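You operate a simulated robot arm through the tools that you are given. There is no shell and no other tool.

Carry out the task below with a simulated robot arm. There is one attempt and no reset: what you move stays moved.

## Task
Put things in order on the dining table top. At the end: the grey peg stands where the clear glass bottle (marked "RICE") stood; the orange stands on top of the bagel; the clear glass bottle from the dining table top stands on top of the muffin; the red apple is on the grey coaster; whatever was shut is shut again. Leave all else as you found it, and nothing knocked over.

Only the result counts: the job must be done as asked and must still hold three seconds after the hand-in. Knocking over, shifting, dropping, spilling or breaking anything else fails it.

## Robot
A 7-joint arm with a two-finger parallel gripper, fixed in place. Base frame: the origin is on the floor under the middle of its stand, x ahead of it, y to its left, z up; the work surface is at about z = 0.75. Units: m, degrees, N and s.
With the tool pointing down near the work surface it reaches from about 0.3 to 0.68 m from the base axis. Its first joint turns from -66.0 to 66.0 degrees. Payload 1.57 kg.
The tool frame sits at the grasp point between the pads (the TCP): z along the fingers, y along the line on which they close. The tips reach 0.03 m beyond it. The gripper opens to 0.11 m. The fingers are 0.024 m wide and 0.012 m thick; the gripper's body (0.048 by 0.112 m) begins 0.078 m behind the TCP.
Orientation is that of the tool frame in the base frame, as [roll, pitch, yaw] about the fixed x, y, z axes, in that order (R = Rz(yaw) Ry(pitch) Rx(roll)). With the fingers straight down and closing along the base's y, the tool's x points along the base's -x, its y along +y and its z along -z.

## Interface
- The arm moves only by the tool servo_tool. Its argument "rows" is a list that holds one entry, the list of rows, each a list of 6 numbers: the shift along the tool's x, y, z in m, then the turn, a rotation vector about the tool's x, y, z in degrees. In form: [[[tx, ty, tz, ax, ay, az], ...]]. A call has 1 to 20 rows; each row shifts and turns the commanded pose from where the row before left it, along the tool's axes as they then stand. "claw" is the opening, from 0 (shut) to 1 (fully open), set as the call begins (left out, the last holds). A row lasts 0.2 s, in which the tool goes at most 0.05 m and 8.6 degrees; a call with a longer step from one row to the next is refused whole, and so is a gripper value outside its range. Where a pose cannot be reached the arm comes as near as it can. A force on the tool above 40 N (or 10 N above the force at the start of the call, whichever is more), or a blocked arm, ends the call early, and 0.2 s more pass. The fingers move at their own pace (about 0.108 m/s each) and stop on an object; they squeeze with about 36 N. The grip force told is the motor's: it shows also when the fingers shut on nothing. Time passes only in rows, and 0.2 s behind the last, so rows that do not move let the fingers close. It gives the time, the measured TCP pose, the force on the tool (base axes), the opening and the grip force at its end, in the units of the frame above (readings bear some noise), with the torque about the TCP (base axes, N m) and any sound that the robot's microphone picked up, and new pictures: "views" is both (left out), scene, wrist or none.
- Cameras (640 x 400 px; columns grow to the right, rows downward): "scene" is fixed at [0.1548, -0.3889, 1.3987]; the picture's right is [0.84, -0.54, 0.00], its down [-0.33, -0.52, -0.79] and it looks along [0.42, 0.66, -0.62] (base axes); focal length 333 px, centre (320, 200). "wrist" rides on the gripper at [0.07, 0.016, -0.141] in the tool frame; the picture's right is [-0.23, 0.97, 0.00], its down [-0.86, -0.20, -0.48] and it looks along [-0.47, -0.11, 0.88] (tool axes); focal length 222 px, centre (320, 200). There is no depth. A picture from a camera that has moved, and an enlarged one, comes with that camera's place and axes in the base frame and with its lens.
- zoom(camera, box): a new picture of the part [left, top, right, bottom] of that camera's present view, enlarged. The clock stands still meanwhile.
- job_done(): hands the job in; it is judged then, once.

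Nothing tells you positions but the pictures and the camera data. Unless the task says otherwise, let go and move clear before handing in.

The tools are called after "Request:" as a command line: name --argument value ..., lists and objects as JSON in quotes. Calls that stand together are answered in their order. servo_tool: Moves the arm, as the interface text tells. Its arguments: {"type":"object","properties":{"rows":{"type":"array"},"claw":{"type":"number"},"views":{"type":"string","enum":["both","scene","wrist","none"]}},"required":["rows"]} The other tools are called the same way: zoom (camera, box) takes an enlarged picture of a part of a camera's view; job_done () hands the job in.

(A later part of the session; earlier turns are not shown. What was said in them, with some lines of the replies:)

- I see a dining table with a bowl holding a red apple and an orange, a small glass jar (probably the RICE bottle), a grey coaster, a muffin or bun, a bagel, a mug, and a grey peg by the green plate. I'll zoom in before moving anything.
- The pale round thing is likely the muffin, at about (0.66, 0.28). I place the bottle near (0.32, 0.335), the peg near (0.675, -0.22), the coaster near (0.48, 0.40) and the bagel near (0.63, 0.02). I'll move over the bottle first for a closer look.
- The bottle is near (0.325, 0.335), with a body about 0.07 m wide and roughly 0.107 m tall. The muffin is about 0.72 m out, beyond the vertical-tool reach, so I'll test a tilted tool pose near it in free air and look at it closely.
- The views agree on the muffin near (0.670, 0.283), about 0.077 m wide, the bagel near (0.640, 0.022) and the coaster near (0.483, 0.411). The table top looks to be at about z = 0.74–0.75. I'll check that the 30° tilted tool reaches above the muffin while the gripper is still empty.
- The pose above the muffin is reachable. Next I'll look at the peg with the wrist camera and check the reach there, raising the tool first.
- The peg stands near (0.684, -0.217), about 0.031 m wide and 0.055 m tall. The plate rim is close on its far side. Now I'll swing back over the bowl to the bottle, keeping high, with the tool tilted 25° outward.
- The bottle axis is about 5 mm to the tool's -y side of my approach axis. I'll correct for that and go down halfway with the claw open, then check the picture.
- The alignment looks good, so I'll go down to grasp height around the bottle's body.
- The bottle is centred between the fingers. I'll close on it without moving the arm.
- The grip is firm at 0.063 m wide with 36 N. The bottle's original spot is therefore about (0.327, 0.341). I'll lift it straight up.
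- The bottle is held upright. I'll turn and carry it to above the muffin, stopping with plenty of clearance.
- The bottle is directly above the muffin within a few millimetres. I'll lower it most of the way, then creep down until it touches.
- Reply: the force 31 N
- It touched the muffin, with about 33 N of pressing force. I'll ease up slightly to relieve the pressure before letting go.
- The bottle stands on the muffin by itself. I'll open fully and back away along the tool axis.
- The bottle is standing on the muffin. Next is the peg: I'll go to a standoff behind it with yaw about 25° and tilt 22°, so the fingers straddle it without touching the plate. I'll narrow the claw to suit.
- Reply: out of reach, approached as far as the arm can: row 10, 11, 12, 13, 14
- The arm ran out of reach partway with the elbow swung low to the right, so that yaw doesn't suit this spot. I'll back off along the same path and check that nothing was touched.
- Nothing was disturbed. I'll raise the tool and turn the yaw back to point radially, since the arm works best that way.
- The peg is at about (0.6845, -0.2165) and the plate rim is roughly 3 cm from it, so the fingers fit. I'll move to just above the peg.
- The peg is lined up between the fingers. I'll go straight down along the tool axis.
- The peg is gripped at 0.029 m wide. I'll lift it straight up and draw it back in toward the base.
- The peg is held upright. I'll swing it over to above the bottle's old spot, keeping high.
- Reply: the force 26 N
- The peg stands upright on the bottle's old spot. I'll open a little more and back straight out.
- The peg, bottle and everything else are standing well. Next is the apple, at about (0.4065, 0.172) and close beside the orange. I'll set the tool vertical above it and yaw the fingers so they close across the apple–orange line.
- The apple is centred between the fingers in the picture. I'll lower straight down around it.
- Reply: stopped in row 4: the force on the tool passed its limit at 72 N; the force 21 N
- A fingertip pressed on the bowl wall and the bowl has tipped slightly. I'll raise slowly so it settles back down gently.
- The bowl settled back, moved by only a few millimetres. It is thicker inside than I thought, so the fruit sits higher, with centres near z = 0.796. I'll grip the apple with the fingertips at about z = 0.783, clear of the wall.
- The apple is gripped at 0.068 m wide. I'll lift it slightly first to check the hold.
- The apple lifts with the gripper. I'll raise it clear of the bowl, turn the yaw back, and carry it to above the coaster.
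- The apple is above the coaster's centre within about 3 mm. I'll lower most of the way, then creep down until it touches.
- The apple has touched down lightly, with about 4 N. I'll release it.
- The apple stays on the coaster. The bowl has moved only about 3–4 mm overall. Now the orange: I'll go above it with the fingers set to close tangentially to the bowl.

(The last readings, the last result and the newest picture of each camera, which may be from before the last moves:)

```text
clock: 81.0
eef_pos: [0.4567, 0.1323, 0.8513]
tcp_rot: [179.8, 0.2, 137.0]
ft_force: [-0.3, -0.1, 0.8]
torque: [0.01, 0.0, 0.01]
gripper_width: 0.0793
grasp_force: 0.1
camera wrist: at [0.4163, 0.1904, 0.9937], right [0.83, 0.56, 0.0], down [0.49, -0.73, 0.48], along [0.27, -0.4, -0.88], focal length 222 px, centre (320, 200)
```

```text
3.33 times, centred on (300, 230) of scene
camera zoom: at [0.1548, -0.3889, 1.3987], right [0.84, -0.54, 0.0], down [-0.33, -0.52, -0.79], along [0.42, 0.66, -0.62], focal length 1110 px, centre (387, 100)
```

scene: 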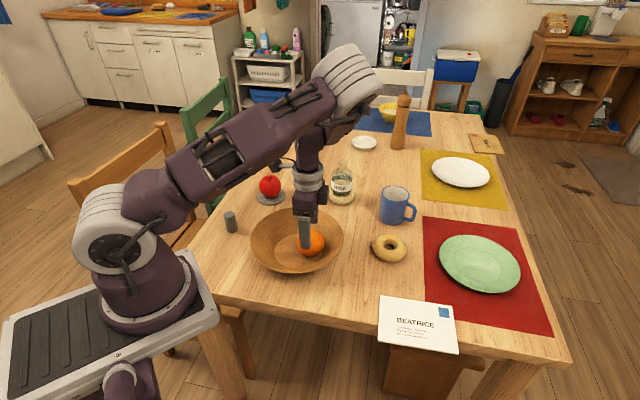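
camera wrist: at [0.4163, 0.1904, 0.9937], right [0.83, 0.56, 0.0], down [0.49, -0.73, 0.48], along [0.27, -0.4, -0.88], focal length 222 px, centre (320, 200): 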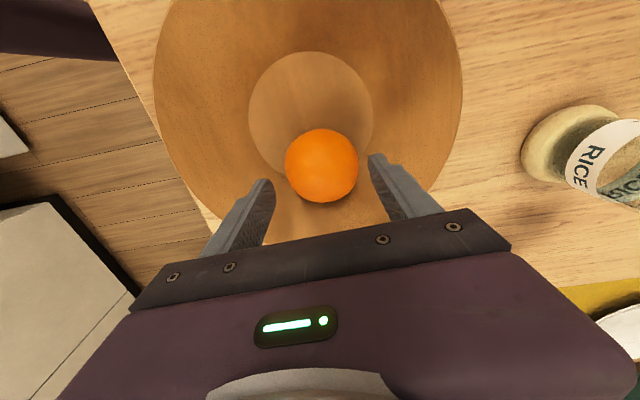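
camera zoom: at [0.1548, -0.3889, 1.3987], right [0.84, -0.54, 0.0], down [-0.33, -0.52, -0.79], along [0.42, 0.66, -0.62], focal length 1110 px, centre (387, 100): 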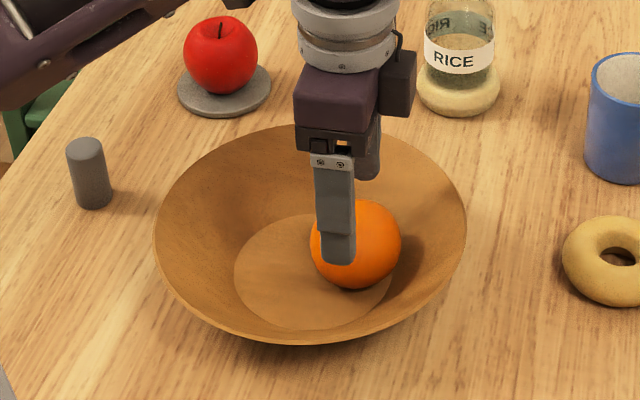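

Request:
servo_tool --rows '[[[0, 0.0015, 0.012, 0, 0, 0], [0, 0, 0.012, 0, 0, 0], [0, 0, 0.01, 0, 0, 0], [0, 0, 0, 0, 0, 0]]]' --claw 0.72 --views "none"

Request:
zoom --camera "wrist" --box '[200, 80, 440, 260]'

Request:
zoom --camera "scene" --box '[230, 170, 370, 290]'

```text
clock: 82.0
eef_pos: [0.4597, 0.1332, 0.8174]
tcp_rot: [179.9, 0.1, 137.0]
ft_force: [-0.2, -0.4, -0.2]
torque: [0.02, 0.01, 0.01]
gripper_width: 0.079
grasp_force: 0.0
```

```text
2.22 times, centred on (320, 170) of wrist
camera zoom: at [0.4177, 0.1913, 0.9596], right [0.83, 0.56, 0.0], down [0.49, -0.73, 0.48], along [0.27, -0.4, -0.88], focal length 494 px, centre (320, 267)
```

zoom: 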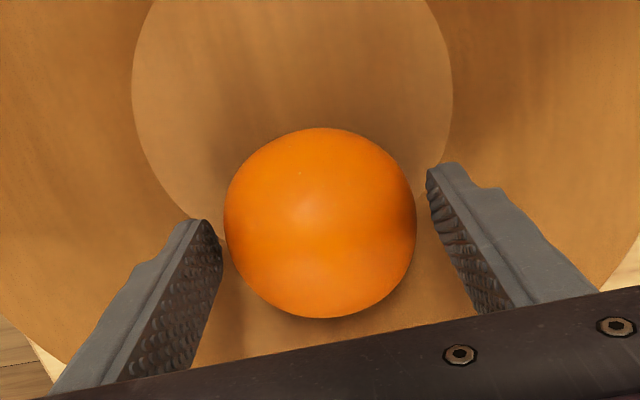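

```text
3.33 times, centred on (300, 230) of scene
camera zoom: at [0.1548, -0.3889, 1.3987], right [0.84, -0.54, 0.0], down [-0.33, -0.52, -0.79], along [0.42, 0.66, -0.62], focal length 1110 px, centre (387, 100)
```

zoom: 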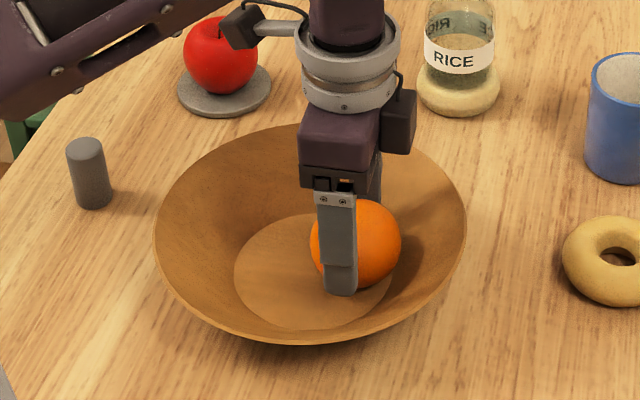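

Request:
servo_tool --rows '[[[0, 0, 0.003, 0, 0, 0], [0, 0, 0.003, 0, 0, 0], [0, 0, 0, 0, 0, 0]]]' --claw 0.72 --views "none"

Request:
servo_tool --rows '[[[0, 0, 0.0025, 0, 0, 0], [0, 0, 0, 0, 0, 0]]]' --claw 0.72 --views "none"

```text
clock: 82.8
eef_pos: [0.4582, 0.1333, 0.8102]
tcp_rot: [179.8, 0.2, 137.0]
ft_force: [-0.9, -0.3, 0.4]
torque: [-0.01, 0.02, -0.04]
gripper_width: 0.0791
grasp_force: 0.0
```

```text
clock: 83.4
eef_pos: [0.4578, 0.1331, 0.8083]
tcp_rot: [179.8, 0.2, 137.0]
ft_force: [-0.6, -0.1, 0.7]
torque: [-0.02, 0.0, 0.04]
gripper_width: 0.079
grasp_force: 0.1
```

No contact with the bowl, so I'll close on the orange.

Request:
servo_tool --rows '[[[0, 0, 0, 0, 0, 0], [0, 0, 0, 0, 0, 0], [0, 0, 0, 0, 0, 0], [0, 0, 0, 0, 0, 0]]]' --claw 0.45 --views "none"

Request:
servo_tool --rows '[[[0, 0, -0.004, 0, 0, 0], [0, 0, -0.006, 0, 0, 0], [0, 0, -0.008, 0, 0, 0], [0, 0, -0.01, 0, 0, 0], [0, 0, 0, 0, 0, 0]]]' --claw 0.4

Request:
zoom --camera "scene" --box '[230, 170, 370, 290]'

Request:
zoom --camera "wrist" --box '[200, 80, 440, 260]'

```text
clock: 84.4
eef_pos: [0.4585, 0.1334, 0.8089]
tcp_rot: [180.0, 0.2, 137.0]
ft_force: [-0.1, -0.4, 0.0]
torque: [0.0, 0.0, -0.01]
gripper_width: 0.0688
grasp_force: 36.0
```

```text
clock: 85.6
eef_pos: [0.4582, 0.1327, 0.8362]
tcp_rot: [179.9, 0.2, 137.0]
ft_force: [0.2, -0.1, -1.0]
torque: [-0.01, -0.01, 0.01]
gripper_width: 0.0686
grasp_force: 35.6
camera wrist: at [0.4175, 0.1912, 0.9793], right [0.83, 0.56, 0.0], down [0.49, -0.73, 0.48], along [0.27, -0.4, -0.88], focal length 222 px, centre (320, 200)
```

scene: 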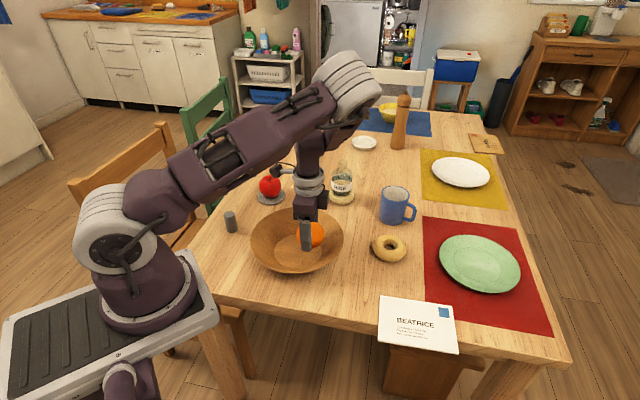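
wrist: 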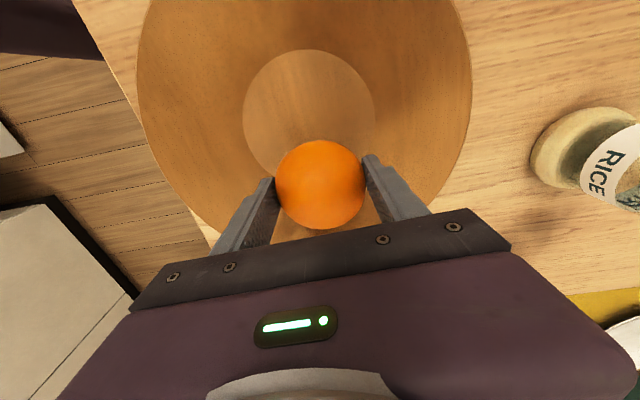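

```text
3.33 times, centred on (300, 230) of scene
camera zoom: at [0.1548, -0.3889, 1.3987], right [0.84, -0.54, 0.0], down [-0.33, -0.52, -0.79], along [0.42, 0.66, -0.62], focal length 1110 px, centre (387, 100)
```

zoom: 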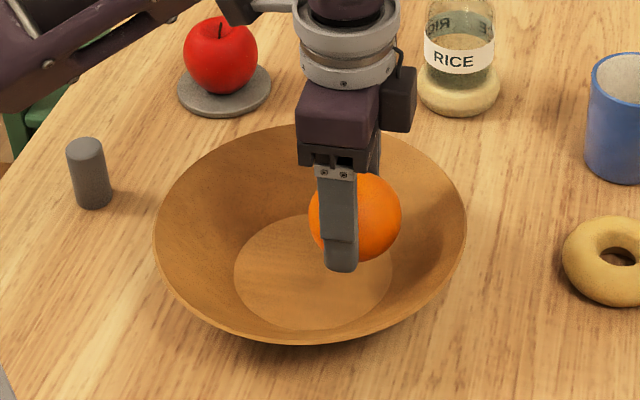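

```text
2.22 times, centred on (320, 170) of wrist
camera zoom: at [0.4175, 0.1912, 0.9793], right [0.83, 0.56, 0.0], down [0.49, -0.73, 0.48], along [0.27, -0.4, -0.88], focal length 494 px, centre (320, 267)
```

zoom: 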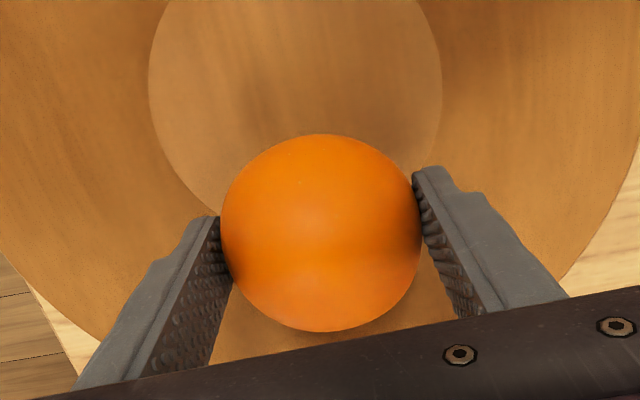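

The orange is held. I'll raise it out of the bowl, turn the yaw back, and move partway toward the bagel for a better look.

Request:
servo_tool --rows '[[[0, 0, -0.015, 0, 0, 0], [0, 0, -0.025, 0, 0, 0], [0, 0, -0.025, 0, 0, 0], [0, 0, -0.025, 0, 0, 0], [0, 0, 0, 0, 0, -7.5], [0, 0, 0, 0, 0, -7.5], [0, 0, 0, 0, 0, -7.5], [0, 0, 0, 0, 0, -7.5], [0, 0, 0, 0, 0, -7.5], [0, 0, 0, 0, 0, -7.5], [-0.0249, -0.0166, 0, 0, 0, 0], [-0.0249, -0.0166, 0, 0, 0, 0], [-0.0249, -0.0166, 0, 0, 0, 0], [-0.0249, -0.0166, 0, 0, 0, 0], [0, 0, 0, 0, 0, 0]]]' --claw 0.4

Request:
zoom --camera "wrist" --box '[200, 60, 440, 240]'

Request:
zoom --camera "scene" --box '[340, 200, 440, 280]'

```text
clock: 88.8
eef_pos: [0.5597, 0.0688, 0.9253]
tcp_rot: [-180.0, 0.2, -178.0]
ft_force: [-0.9, 0.2, -2.1]
torque: [-0.01, -0.03, -0.01]
gripper_width: 0.069
grasp_force: 36.3
camera wrist: at [0.4894, 0.082, 1.0694], right [0.19, 0.98, 0.0], down [0.86, -0.17, 0.48], along [0.47, -0.09, -0.88], focal length 222 px, centre (320, 200)
```

scene: 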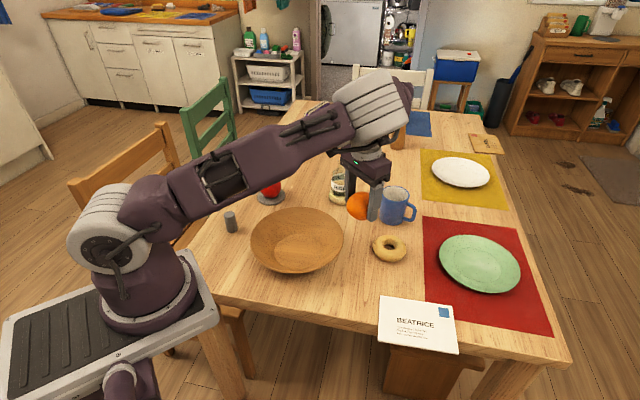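
wrist: 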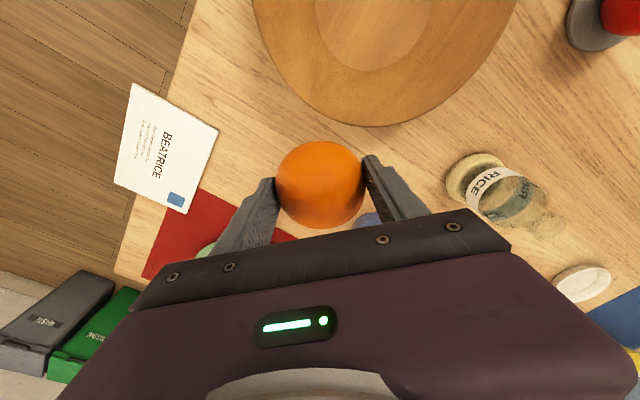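

```text
2.22 times, centred on (320, 150) of wrist
camera zoom: at [0.4894, 0.082, 1.0694], right [0.19, 0.98, 0.0], down [0.86, -0.17, 0.48], along [0.47, -0.09, -0.88], focal length 494 px, centre (320, 311)
```

zoom: 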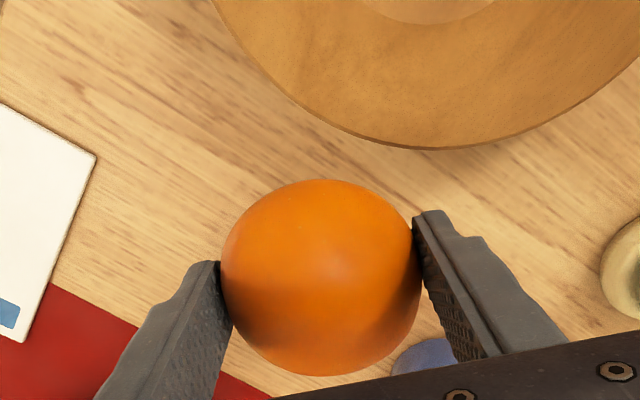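

```text
5.00 times, centred on (390, 240) of scene
camera zoom: at [0.1548, -0.3889, 1.3987], right [0.84, -0.54, 0.0], down [-0.33, -0.52, -0.79], along [0.42, 0.66, -0.62], focal length 1665 px, centre (-30, 0)
```

zoom: 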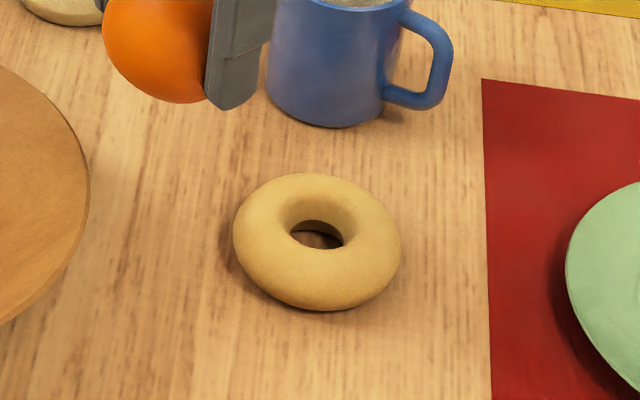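

The bagel centre is near (0.640, 0.0225). I'll bring the orange directly over it at a safe height and check from the scene camera.

Request:
servo_tool --rows '[[[-0.01855, -0.01198, 0, 0, 0, 0], [-0.01855, -0.01198, 0, 0, 0, 0], [-0.01855, -0.01198, 0, 0, 0, 0], [-0.01855, -0.01198, 0, 0, 0, 0], [0, 0, 0.02, 0, 0, 0], [0, 0, 0.025, 0, 0, 0], [0, 0, 0.02, 0, 0, 0], [0, 0, 0, 0, 0, 0]]]' --claw 0.4

Request:
zoom --camera "wrist" --box '[200, 60, 440, 240]'

Request:
zoom --camera "scene" --box '[340, 200, 440, 280]'

```text
clock: 90.6
eef_pos: [0.6372, 0.0241, 0.8618]
tcp_rot: [-179.9, 0.2, -178.0]
ft_force: [-0.4, 0.1, -1.5]
torque: [-0.03, 0.02, 0.01]
gripper_width: 0.0687
grasp_force: 36.1
camera wrist: at [0.5647, 0.0376, 1.0045], right [0.19, 0.98, 0.0], down [0.86, -0.17, 0.48], along [0.47, -0.09, -0.88], focal length 222 px, centre (320, 200)
```

scene: 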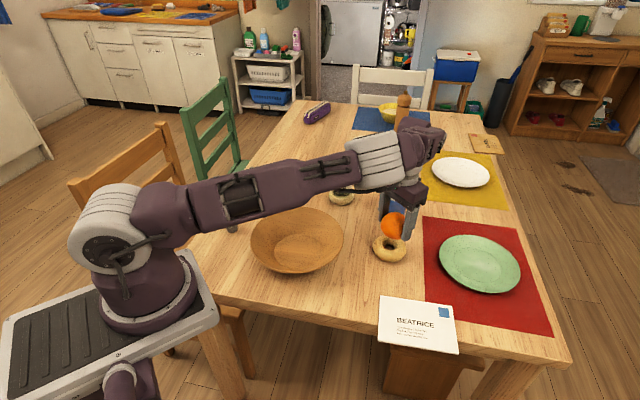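
wrist: 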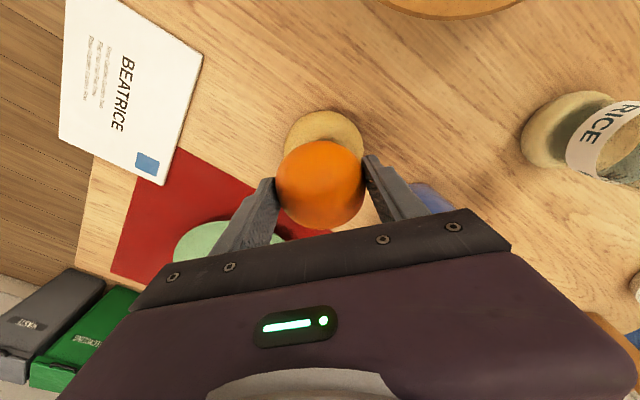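

```text
2.22 times, centred on (320, 150) of wrist
camera zoom: at [0.5647, 0.0376, 1.0045], right [0.19, 0.98, 0.0], down [0.86, -0.17, 0.48], along [0.47, -0.09, -0.88], focal length 494 px, centre (320, 311)
```

zoom: 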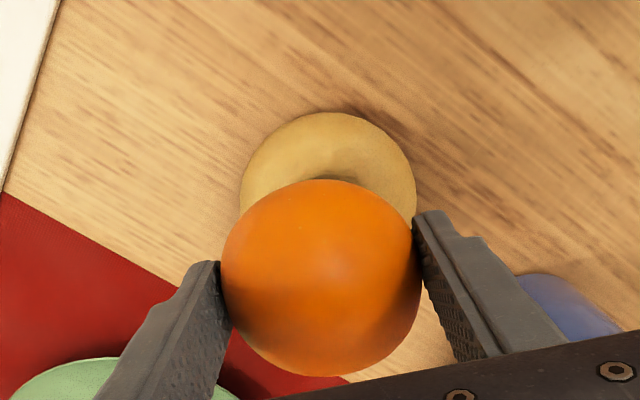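

```text
5.00 times, centred on (390, 240) of scene
camera zoom: at [0.1548, -0.3889, 1.3987], right [0.84, -0.54, 0.0], down [-0.33, -0.52, -0.79], along [0.42, 0.66, -0.62], focal length 1665 px, centre (-30, 0)
```

zoom: 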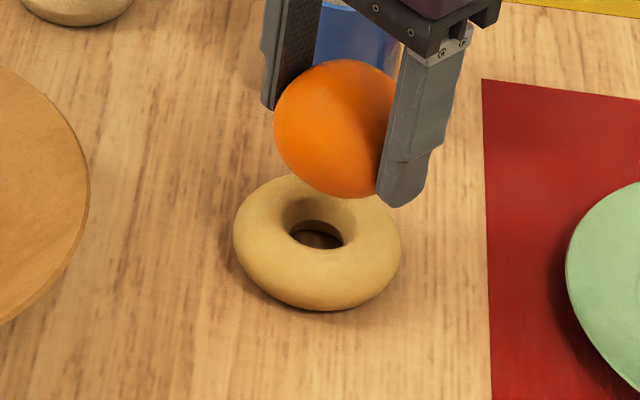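

Request:
servo_tool --rows '[[[0.001, 0.0015, 0.01, 0, 0, 0], [0.001, 0.0015, 0.01, 0, 0, 0], [0, 0, 0, 0, 0, 0]]]' --claw 0.4

Request:
zoom --camera "wrist" --box '[200, 60, 440, 240]'

Request:
zoom --camera "scene" --box '[340, 200, 440, 280]'

```text
clock: 91.4
eef_pos: [0.6345, 0.0278, 0.8419]
tcp_rot: [179.9, 0.2, -178.0]
ft_force: [-0.7, 0.2, -2.1]
torque: [-0.04, 0.04, 0.01]
gripper_width: 0.0686
grasp_force: 35.9
camera wrist: at [0.563, 0.0402, 0.9847], right [0.19, 0.98, 0.0], down [0.86, -0.17, 0.48], along [0.47, -0.09, -0.88], focal length 222 px, centre (320, 200)
```

scene: 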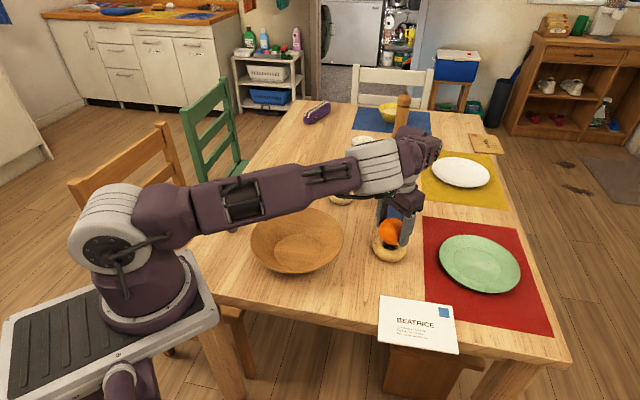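
wrist: 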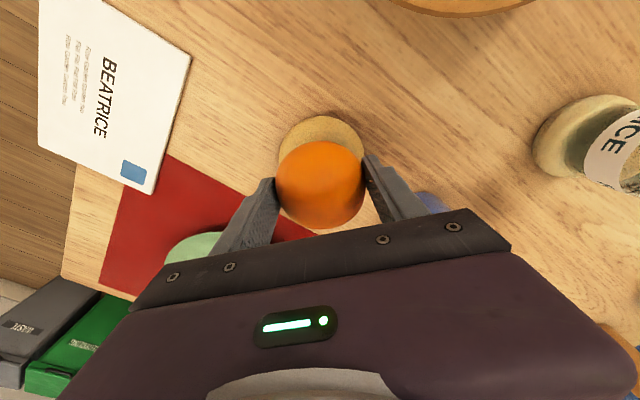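

```text
2.22 times, centred on (320, 150) of wrist
camera zoom: at [0.563, 0.0402, 0.9847], right [0.19, 0.98, 0.0], down [0.86, -0.17, 0.48], along [0.47, -0.09, -0.88], focal length 494 px, centre (320, 311)
```

zoom: 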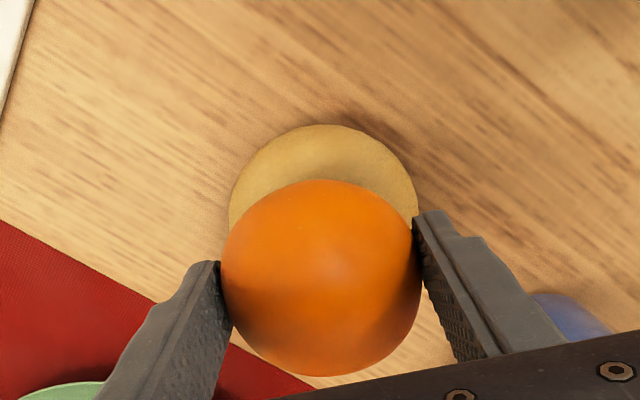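

```text
5.00 times, centred on (390, 240) of scene
camera zoom: at [0.1548, -0.3889, 1.3987], right [0.84, -0.54, 0.0], down [-0.33, -0.52, -0.79], along [0.42, 0.66, -0.62], focal length 1665 px, centre (-30, 0)
```

zoom: 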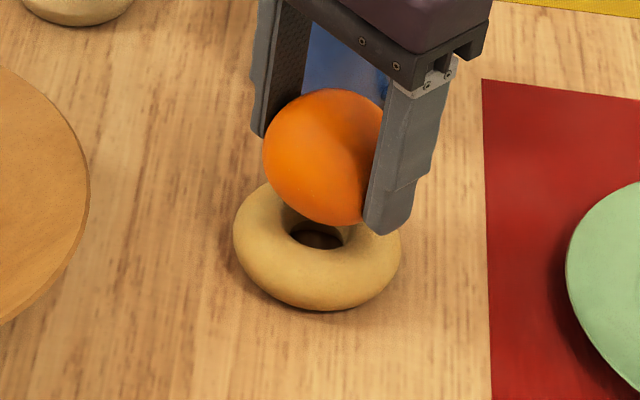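

The orange is aligned over the bagel's hole within about 2 mm in both views. I'll lower it until it touches.

Request:
servo_tool --rows '[[[0, 0.0005, 0.005, 0, 0, 0], [0, 0, 0.005, 0, 0, 0], [0, 0, 0.002, 0, 0, 0], [0, 0, 0, 0, 0, 0]]]' --claw 0.4 --views "none"

Request:
servo_tool --rows '[[[0, 0, 0.0015, 0, 0, 0], [0, 0, 0.0015, 0, 0, 0], [0, 0, 0, 0, 0, 0]]]' --claw 0.4 --views "none"

```text
clock: 92.4
eef_pos: [0.6341, 0.0272, 0.8301]
tcp_rot: [180.0, 0.1, -178.0]
ft_force: [0.4, -0.8, -1.3]
torque: [0.0, -0.01, 0.02]
gripper_width: 0.0689
grasp_force: 36.0
```

```text
clock: 93.2
eef_pos: [0.6334, 0.0273, 0.8276]
tcp_rot: [-180.0, 0.3, -178.1]
ft_force: [-3.4, -2.1, 29.6]
torque: [-0.03, 0.22, 0.01]
gripper_width: 0.0687
grasp_force: 36.1
```

Request:
servo_tool --rows '[[[0, 0, -0.0018, 0, 0, 0], [0, 0, 0, 0, 0, 0]]]' --claw 0.4 --views "both"

Request:
zoom --camera "scene" --box '[340, 200, 440, 280]'

```text
clock: 93.8
eef_pos: [0.6329, 0.0279, 0.829]
tcp_rot: [179.9, 0.3, -178.1]
ft_force: [5.7, 1.8, 11.9]
torque: [0.06, -0.24, 0.0]
gripper_width: 0.0684
grasp_force: 35.5
camera wrist: at [0.5628, 0.0411, 0.9715], right [0.19, 0.98, 0.0], down [0.86, -0.17, 0.48], along [0.47, -0.09, -0.88], focal length 222 px, centre (320, 200)
```

scene: 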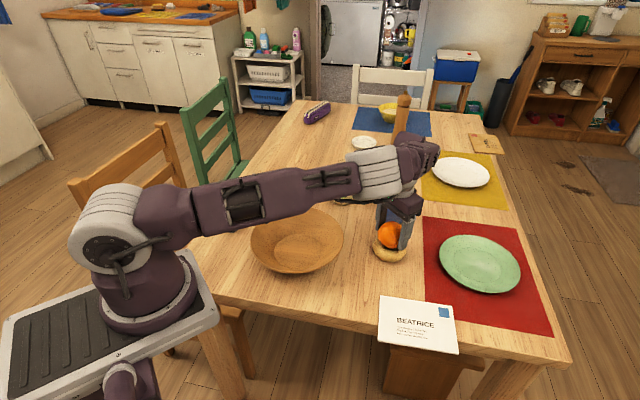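
wrist: 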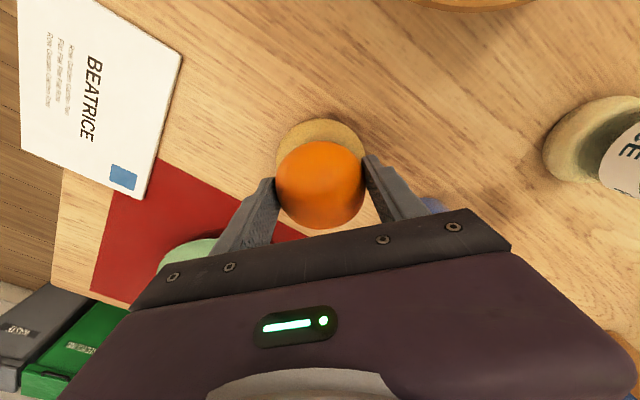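

```text
5.00 times, centred on (390, 240) of scene
camera zoom: at [0.1547, -0.3889, 1.3987], right [0.84, -0.54, 0.0], down [-0.33, -0.52, -0.79], along [0.42, 0.66, -0.62], focal length 1665 px, centre (-30, 0)
```

zoom: 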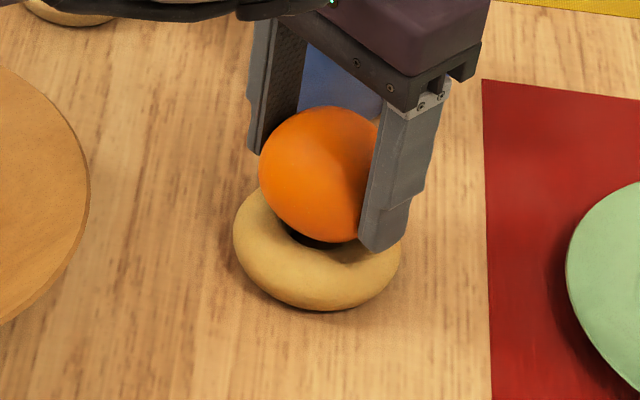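

Request:
servo_tool --rows '[[[0, 0, -0.0012, 0, 0, 0], [0, 0, 0, 0, 0, 0]]]' --claw 0.4 --views "none"

```text
clock: 94.4
eef_pos: [0.6345, 0.0276, 0.8294]
tcp_rot: [-179.9, 0.0, -178.0]
ft_force: [-0.7, 0.9, 0.2]
torque: [0.06, 0.01, 0.02]
gripper_width: 0.0688
grasp_force: 35.9
```

The contact is light now, so I'll release the orange.

Request:
servo_tool --rows '[[[0, 0, 0, 0, 0, 0], [0, 0, 0, 0, 0, 0], [0, 0, 0, 0, 0, 0], [0, 0, 0, 0, 0, 0]]]' --claw 0.78

Request:
zoom --camera "scene" --box '[340, 200, 440, 280]'

Request:
zoom --camera "wrist" --box '[200, 60, 440, 240]'

```text
clock: 95.4
eef_pos: [0.6339, 0.0283, 0.8287]
tcp_rot: [180.0, 0.2, -178.1]
ft_force: [0.1, 0.3, 0.5]
torque: [0.02, 0.02, -0.03]
gripper_width: 0.086
grasp_force: 0.0
camera wrist: at [0.5627, 0.0407, 0.9727], right [0.19, 0.98, 0.0], down [0.86, -0.17, 0.48], along [0.47, -0.09, -0.88], focal length 222 px, centre (320, 200)
```

scene: 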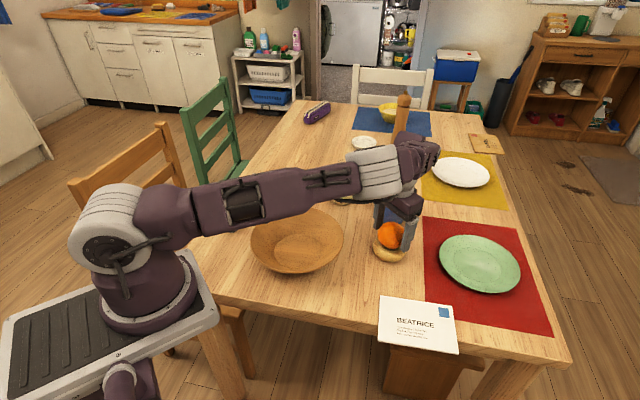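
wrist: 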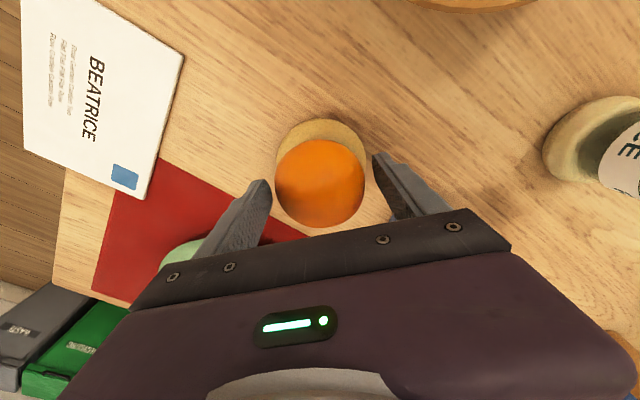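

```text
5.00 times, centred on (390, 240) of scene
camera zoom: at [0.1548, -0.3889, 1.3987], right [0.84, -0.54, 0.0], down [-0.33, -0.52, -0.79], along [0.42, 0.66, -0.62], focal length 1665 px, centre (-30, 0)
```

zoom: 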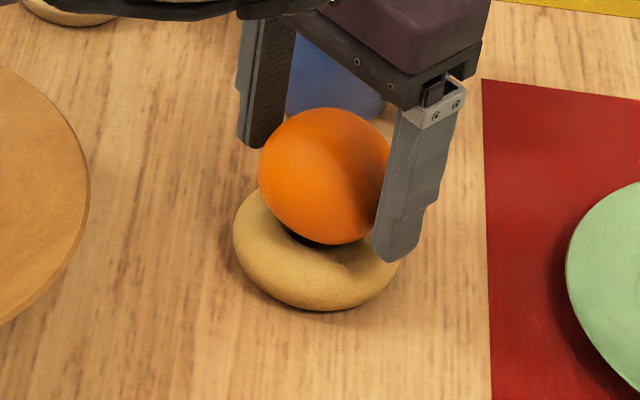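

```text
2.22 times, centred on (320, 150) of wrist
camera zoom: at [0.5627, 0.0407, 0.9727], right [0.19, 0.98, 0.0], down [0.86, -0.17, 0.48], along [0.47, -0.09, -0.88], focal length 494 px, centre (320, 311)
```

zoom: 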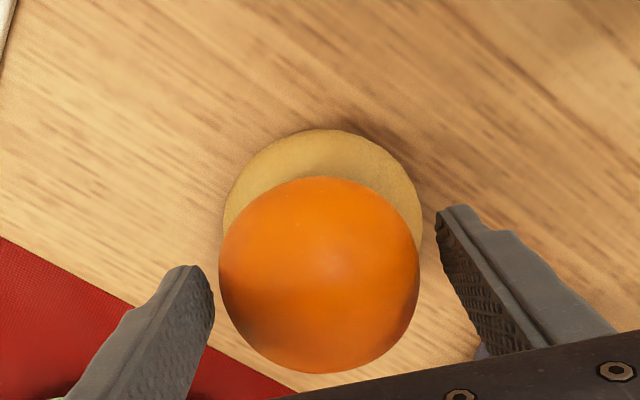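

The orange rests in the bagel's hollow. I'll rise straight up and clear.

Request:
servo_tool --rows '[[[0, 0, -0.005, 0, 0, 0], [0, 0, -0.015, 0, 0, 0], [0, 0, -0.025, 0, 0, 0], [0, 0, -0.03, 0, 0, 0], [0, 0, -0.03, 0, 0, 0], [0, 0, -0.03, 0, 0, 0], [0, 0, 0, 0, 0, 0]]]' --claw 0.8

Request:
zoom --camera "scene" --box '[340, 200, 440, 280]'

```text
clock: 97.0
eef_pos: [0.6339, 0.0278, 0.9649]
tcp_rot: [180.0, 0.3, -178.0]
ft_force: [-0.6, -0.5, 0.4]
torque: [0.02, 0.01, 0.02]
gripper_width: 0.0881
grasp_force: 0.1
camera wrist: at [0.5626, 0.0401, 1.1084], right [0.19, 0.98, 0.0], down [0.86, -0.17, 0.48], along [0.47, -0.09, -0.88], focal length 222 px, centre (320, 200)
```

scene: 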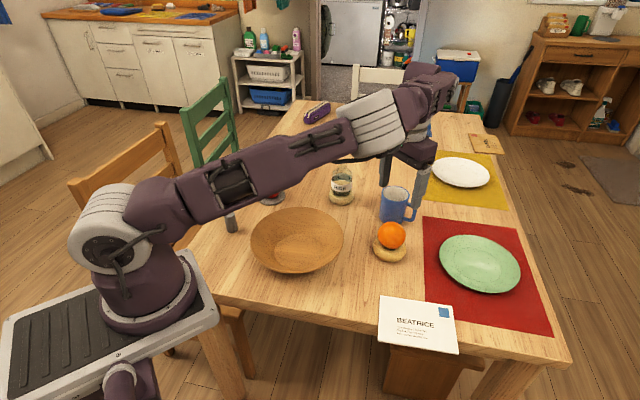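
wrist: 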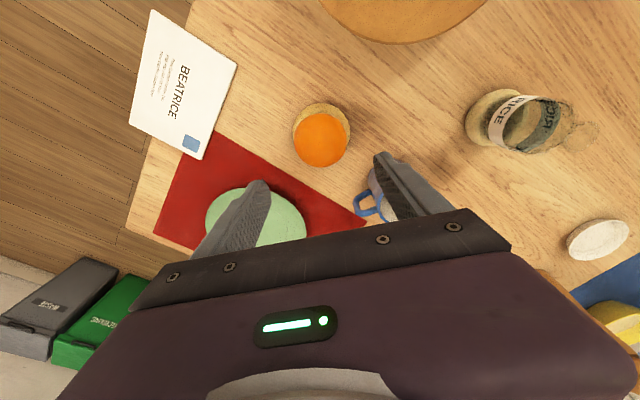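

```text
5.00 times, centred on (390, 240) of scene
camera zoom: at [0.1548, -0.3889, 1.3987], right [0.84, -0.54, 0.0], down [-0.33, -0.52, -0.79], along [0.42, 0.66, -0.62], focal length 1665 px, centre (-30, 0)
```

zoom: 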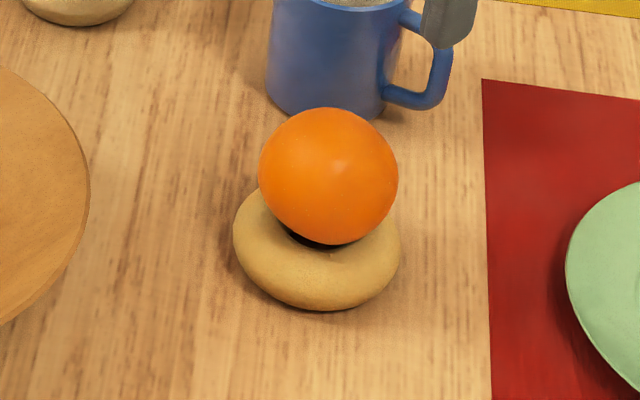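

The orange is stable on the bagel. I'll move the arm up and back to a clear pose and make a final check of everything.

Request:
servo_tool --rows '[[[0, 0, -0.04, 0, 0, 0], [0, 0, -0.04, 0, 0, 0], [0.03, 0.0194, -0.0119, 0, 0, 0], [0.03, 0.0194, -0.0119, 0, 0, 0], [0.03, 0.0194, -0.0119, 0, 0, 0], [0.03, 0.0194, -0.0119, 0, 0, 0], [0.03, 0.0194, -0.0119, 0, 0, 0], [0.03, 0.0194, -0.0119, 0, 0, 0], [0.03, 0.0194, -0.0119, 0, 0, 0], [0.03, 0.0194, -0.0119, 0, 0, 0], [0, 0, 0, 0, 0, 0]]]' --claw 1

Request:
zoom --camera "scene" --box '[200, 150, 360, 290]'

Request:
zoom --camera "scene" --box '[300, 80, 560, 360]'

Request:
zoom --camera "wrist" --box '[180, 0, 500, 240]'

```text
clock: 99.4
eef_pos: [0.387, 0.1758, 1.1385]
tcp_rot: [-179.8, 0.2, -177.9]
ft_force: [-0.1, 0.1, 0.6]
torque: [0.0, 0.0, 0.0]
gripper_width: 0.1103
grasp_force: 0.0
camera wrist: at [0.3163, 0.1888, 1.2817], right [0.19, 0.98, 0.0], down [0.86, -0.17, 0.48], along [0.47, -0.09, -0.88], focal length 222 px, centre (320, 200)
```

scene: 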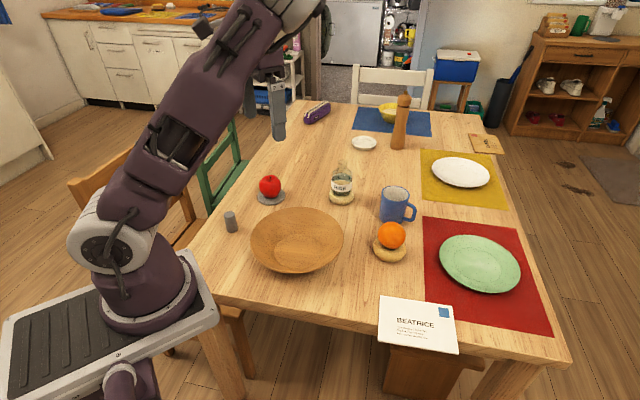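
wrist: 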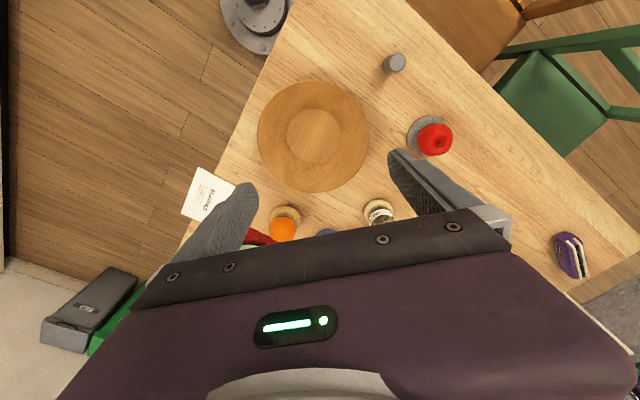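

```text
2.86 times, centred on (280, 220) of scene
camera zoom: at [0.1548, -0.3889, 1.3987], right [0.84, -0.54, 0.0], down [-0.33, -0.52, -0.79], along [0.42, 0.66, -0.62], focal length 952 px, centre (434, 143)
```

zoom: 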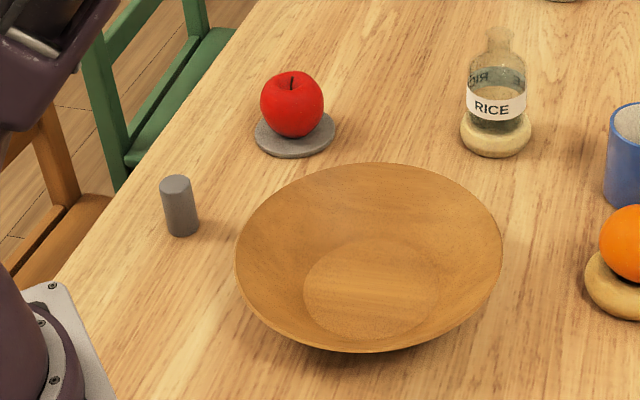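

```text
1.43 times, centred on (430, 220) of scene
camera zoom: at [0.1548, -0.3889, 1.3987], right [0.84, -0.54, 0.0], down [-0.33, -0.52, -0.79], along [0.42, 0.66, -0.62], focal length 476 px, centre (163, 171)
```

zoom: 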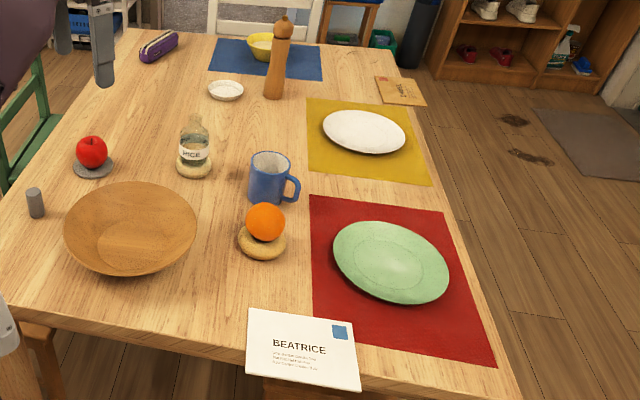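

```text
1.67 times, centred on (340, 120) of wrist
camera zoom: at [0.3163, 0.1888, 1.2817], right [0.19, 0.98, 0.0], down [0.86, -0.17, 0.48], along [0.47, -0.09, -0.88], focal length 370 px, centre (287, 333)
```

zoom: 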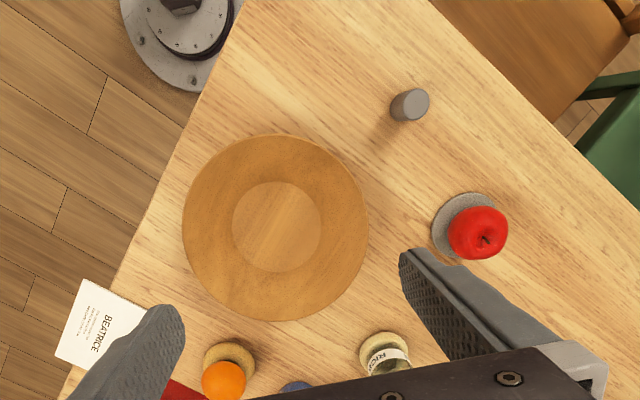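

Request:
zoom --camera "scene" --box '[310, 140, 430, 270]'

Request:
servo_tool --rows '[[[0, 0, 0, 0, 0, 0], [0, 0, 0, 0, 0, 0], [0, 0, 0, 0, 0, 0], [0, 0, 0, 0, 0, 0], [0, 0, 0, 0, 0, 0], [0, 0, 0, 0, 0, 0], [0, 0, 0, 0, 0, 0], [0, 0, 0, 0, 0, 0]]]' --views "scene"

```text
3.08 times, centred on (370, 205) of scene
camera zoom: at [0.1548, -0.3889, 1.3987], right [0.84, -0.54, 0.0], down [-0.33, -0.52, -0.79], along [0.42, 0.66, -0.62], focal length 1025 px, centre (166, 185)
```

zoom: 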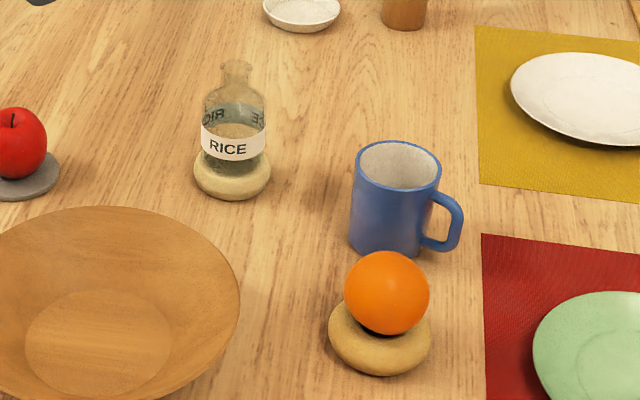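

```text
clock: 101.2
eef_pos: [0.3876, 0.1755, 1.1395]
tcp_rot: [-179.9, 0.1, -178.0]
ft_force: [0.1, 0.1, 0.1]
torque: [-0.02, 0.0, -0.03]
gripper_width: 0.11
grasp_force: 0.1
```

scene: 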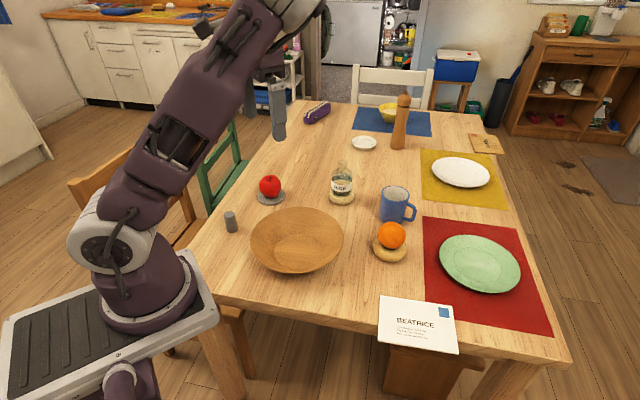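

The bottle stands on the muffin, the peg is on the bottle's old spot, the apple is on the coaster and the orange is on the bagel. All of it is steady and the arm is clear, so I'm handing the job in.

Request:
job_done

```text
The job is handed in.
```

I handed the job in with every item placed as you asked. When I checked just before, everything was standing steady and the arm was clear.

- **Bottle:** the "RICE" bottle stands upright on the muffin.
- **Peg:** the grey peg stands where the bottle stood, by my estimate within about 8 mm of its old centre.
- **Apple:** it is on the grey coaster, close to the centre.
- **Orange:** it sits in the hollow of the bagel.

**Bowl:** while I was reaching for the apple, a fingertip pressed on the bowl's wall and tipped it slightly. It settled back level, and I estimate it ended 3–4 mm from where it was.

Nothing was knocked over, and I did not see anything else move. Nothing had been opened, so there was nothing to shut again.
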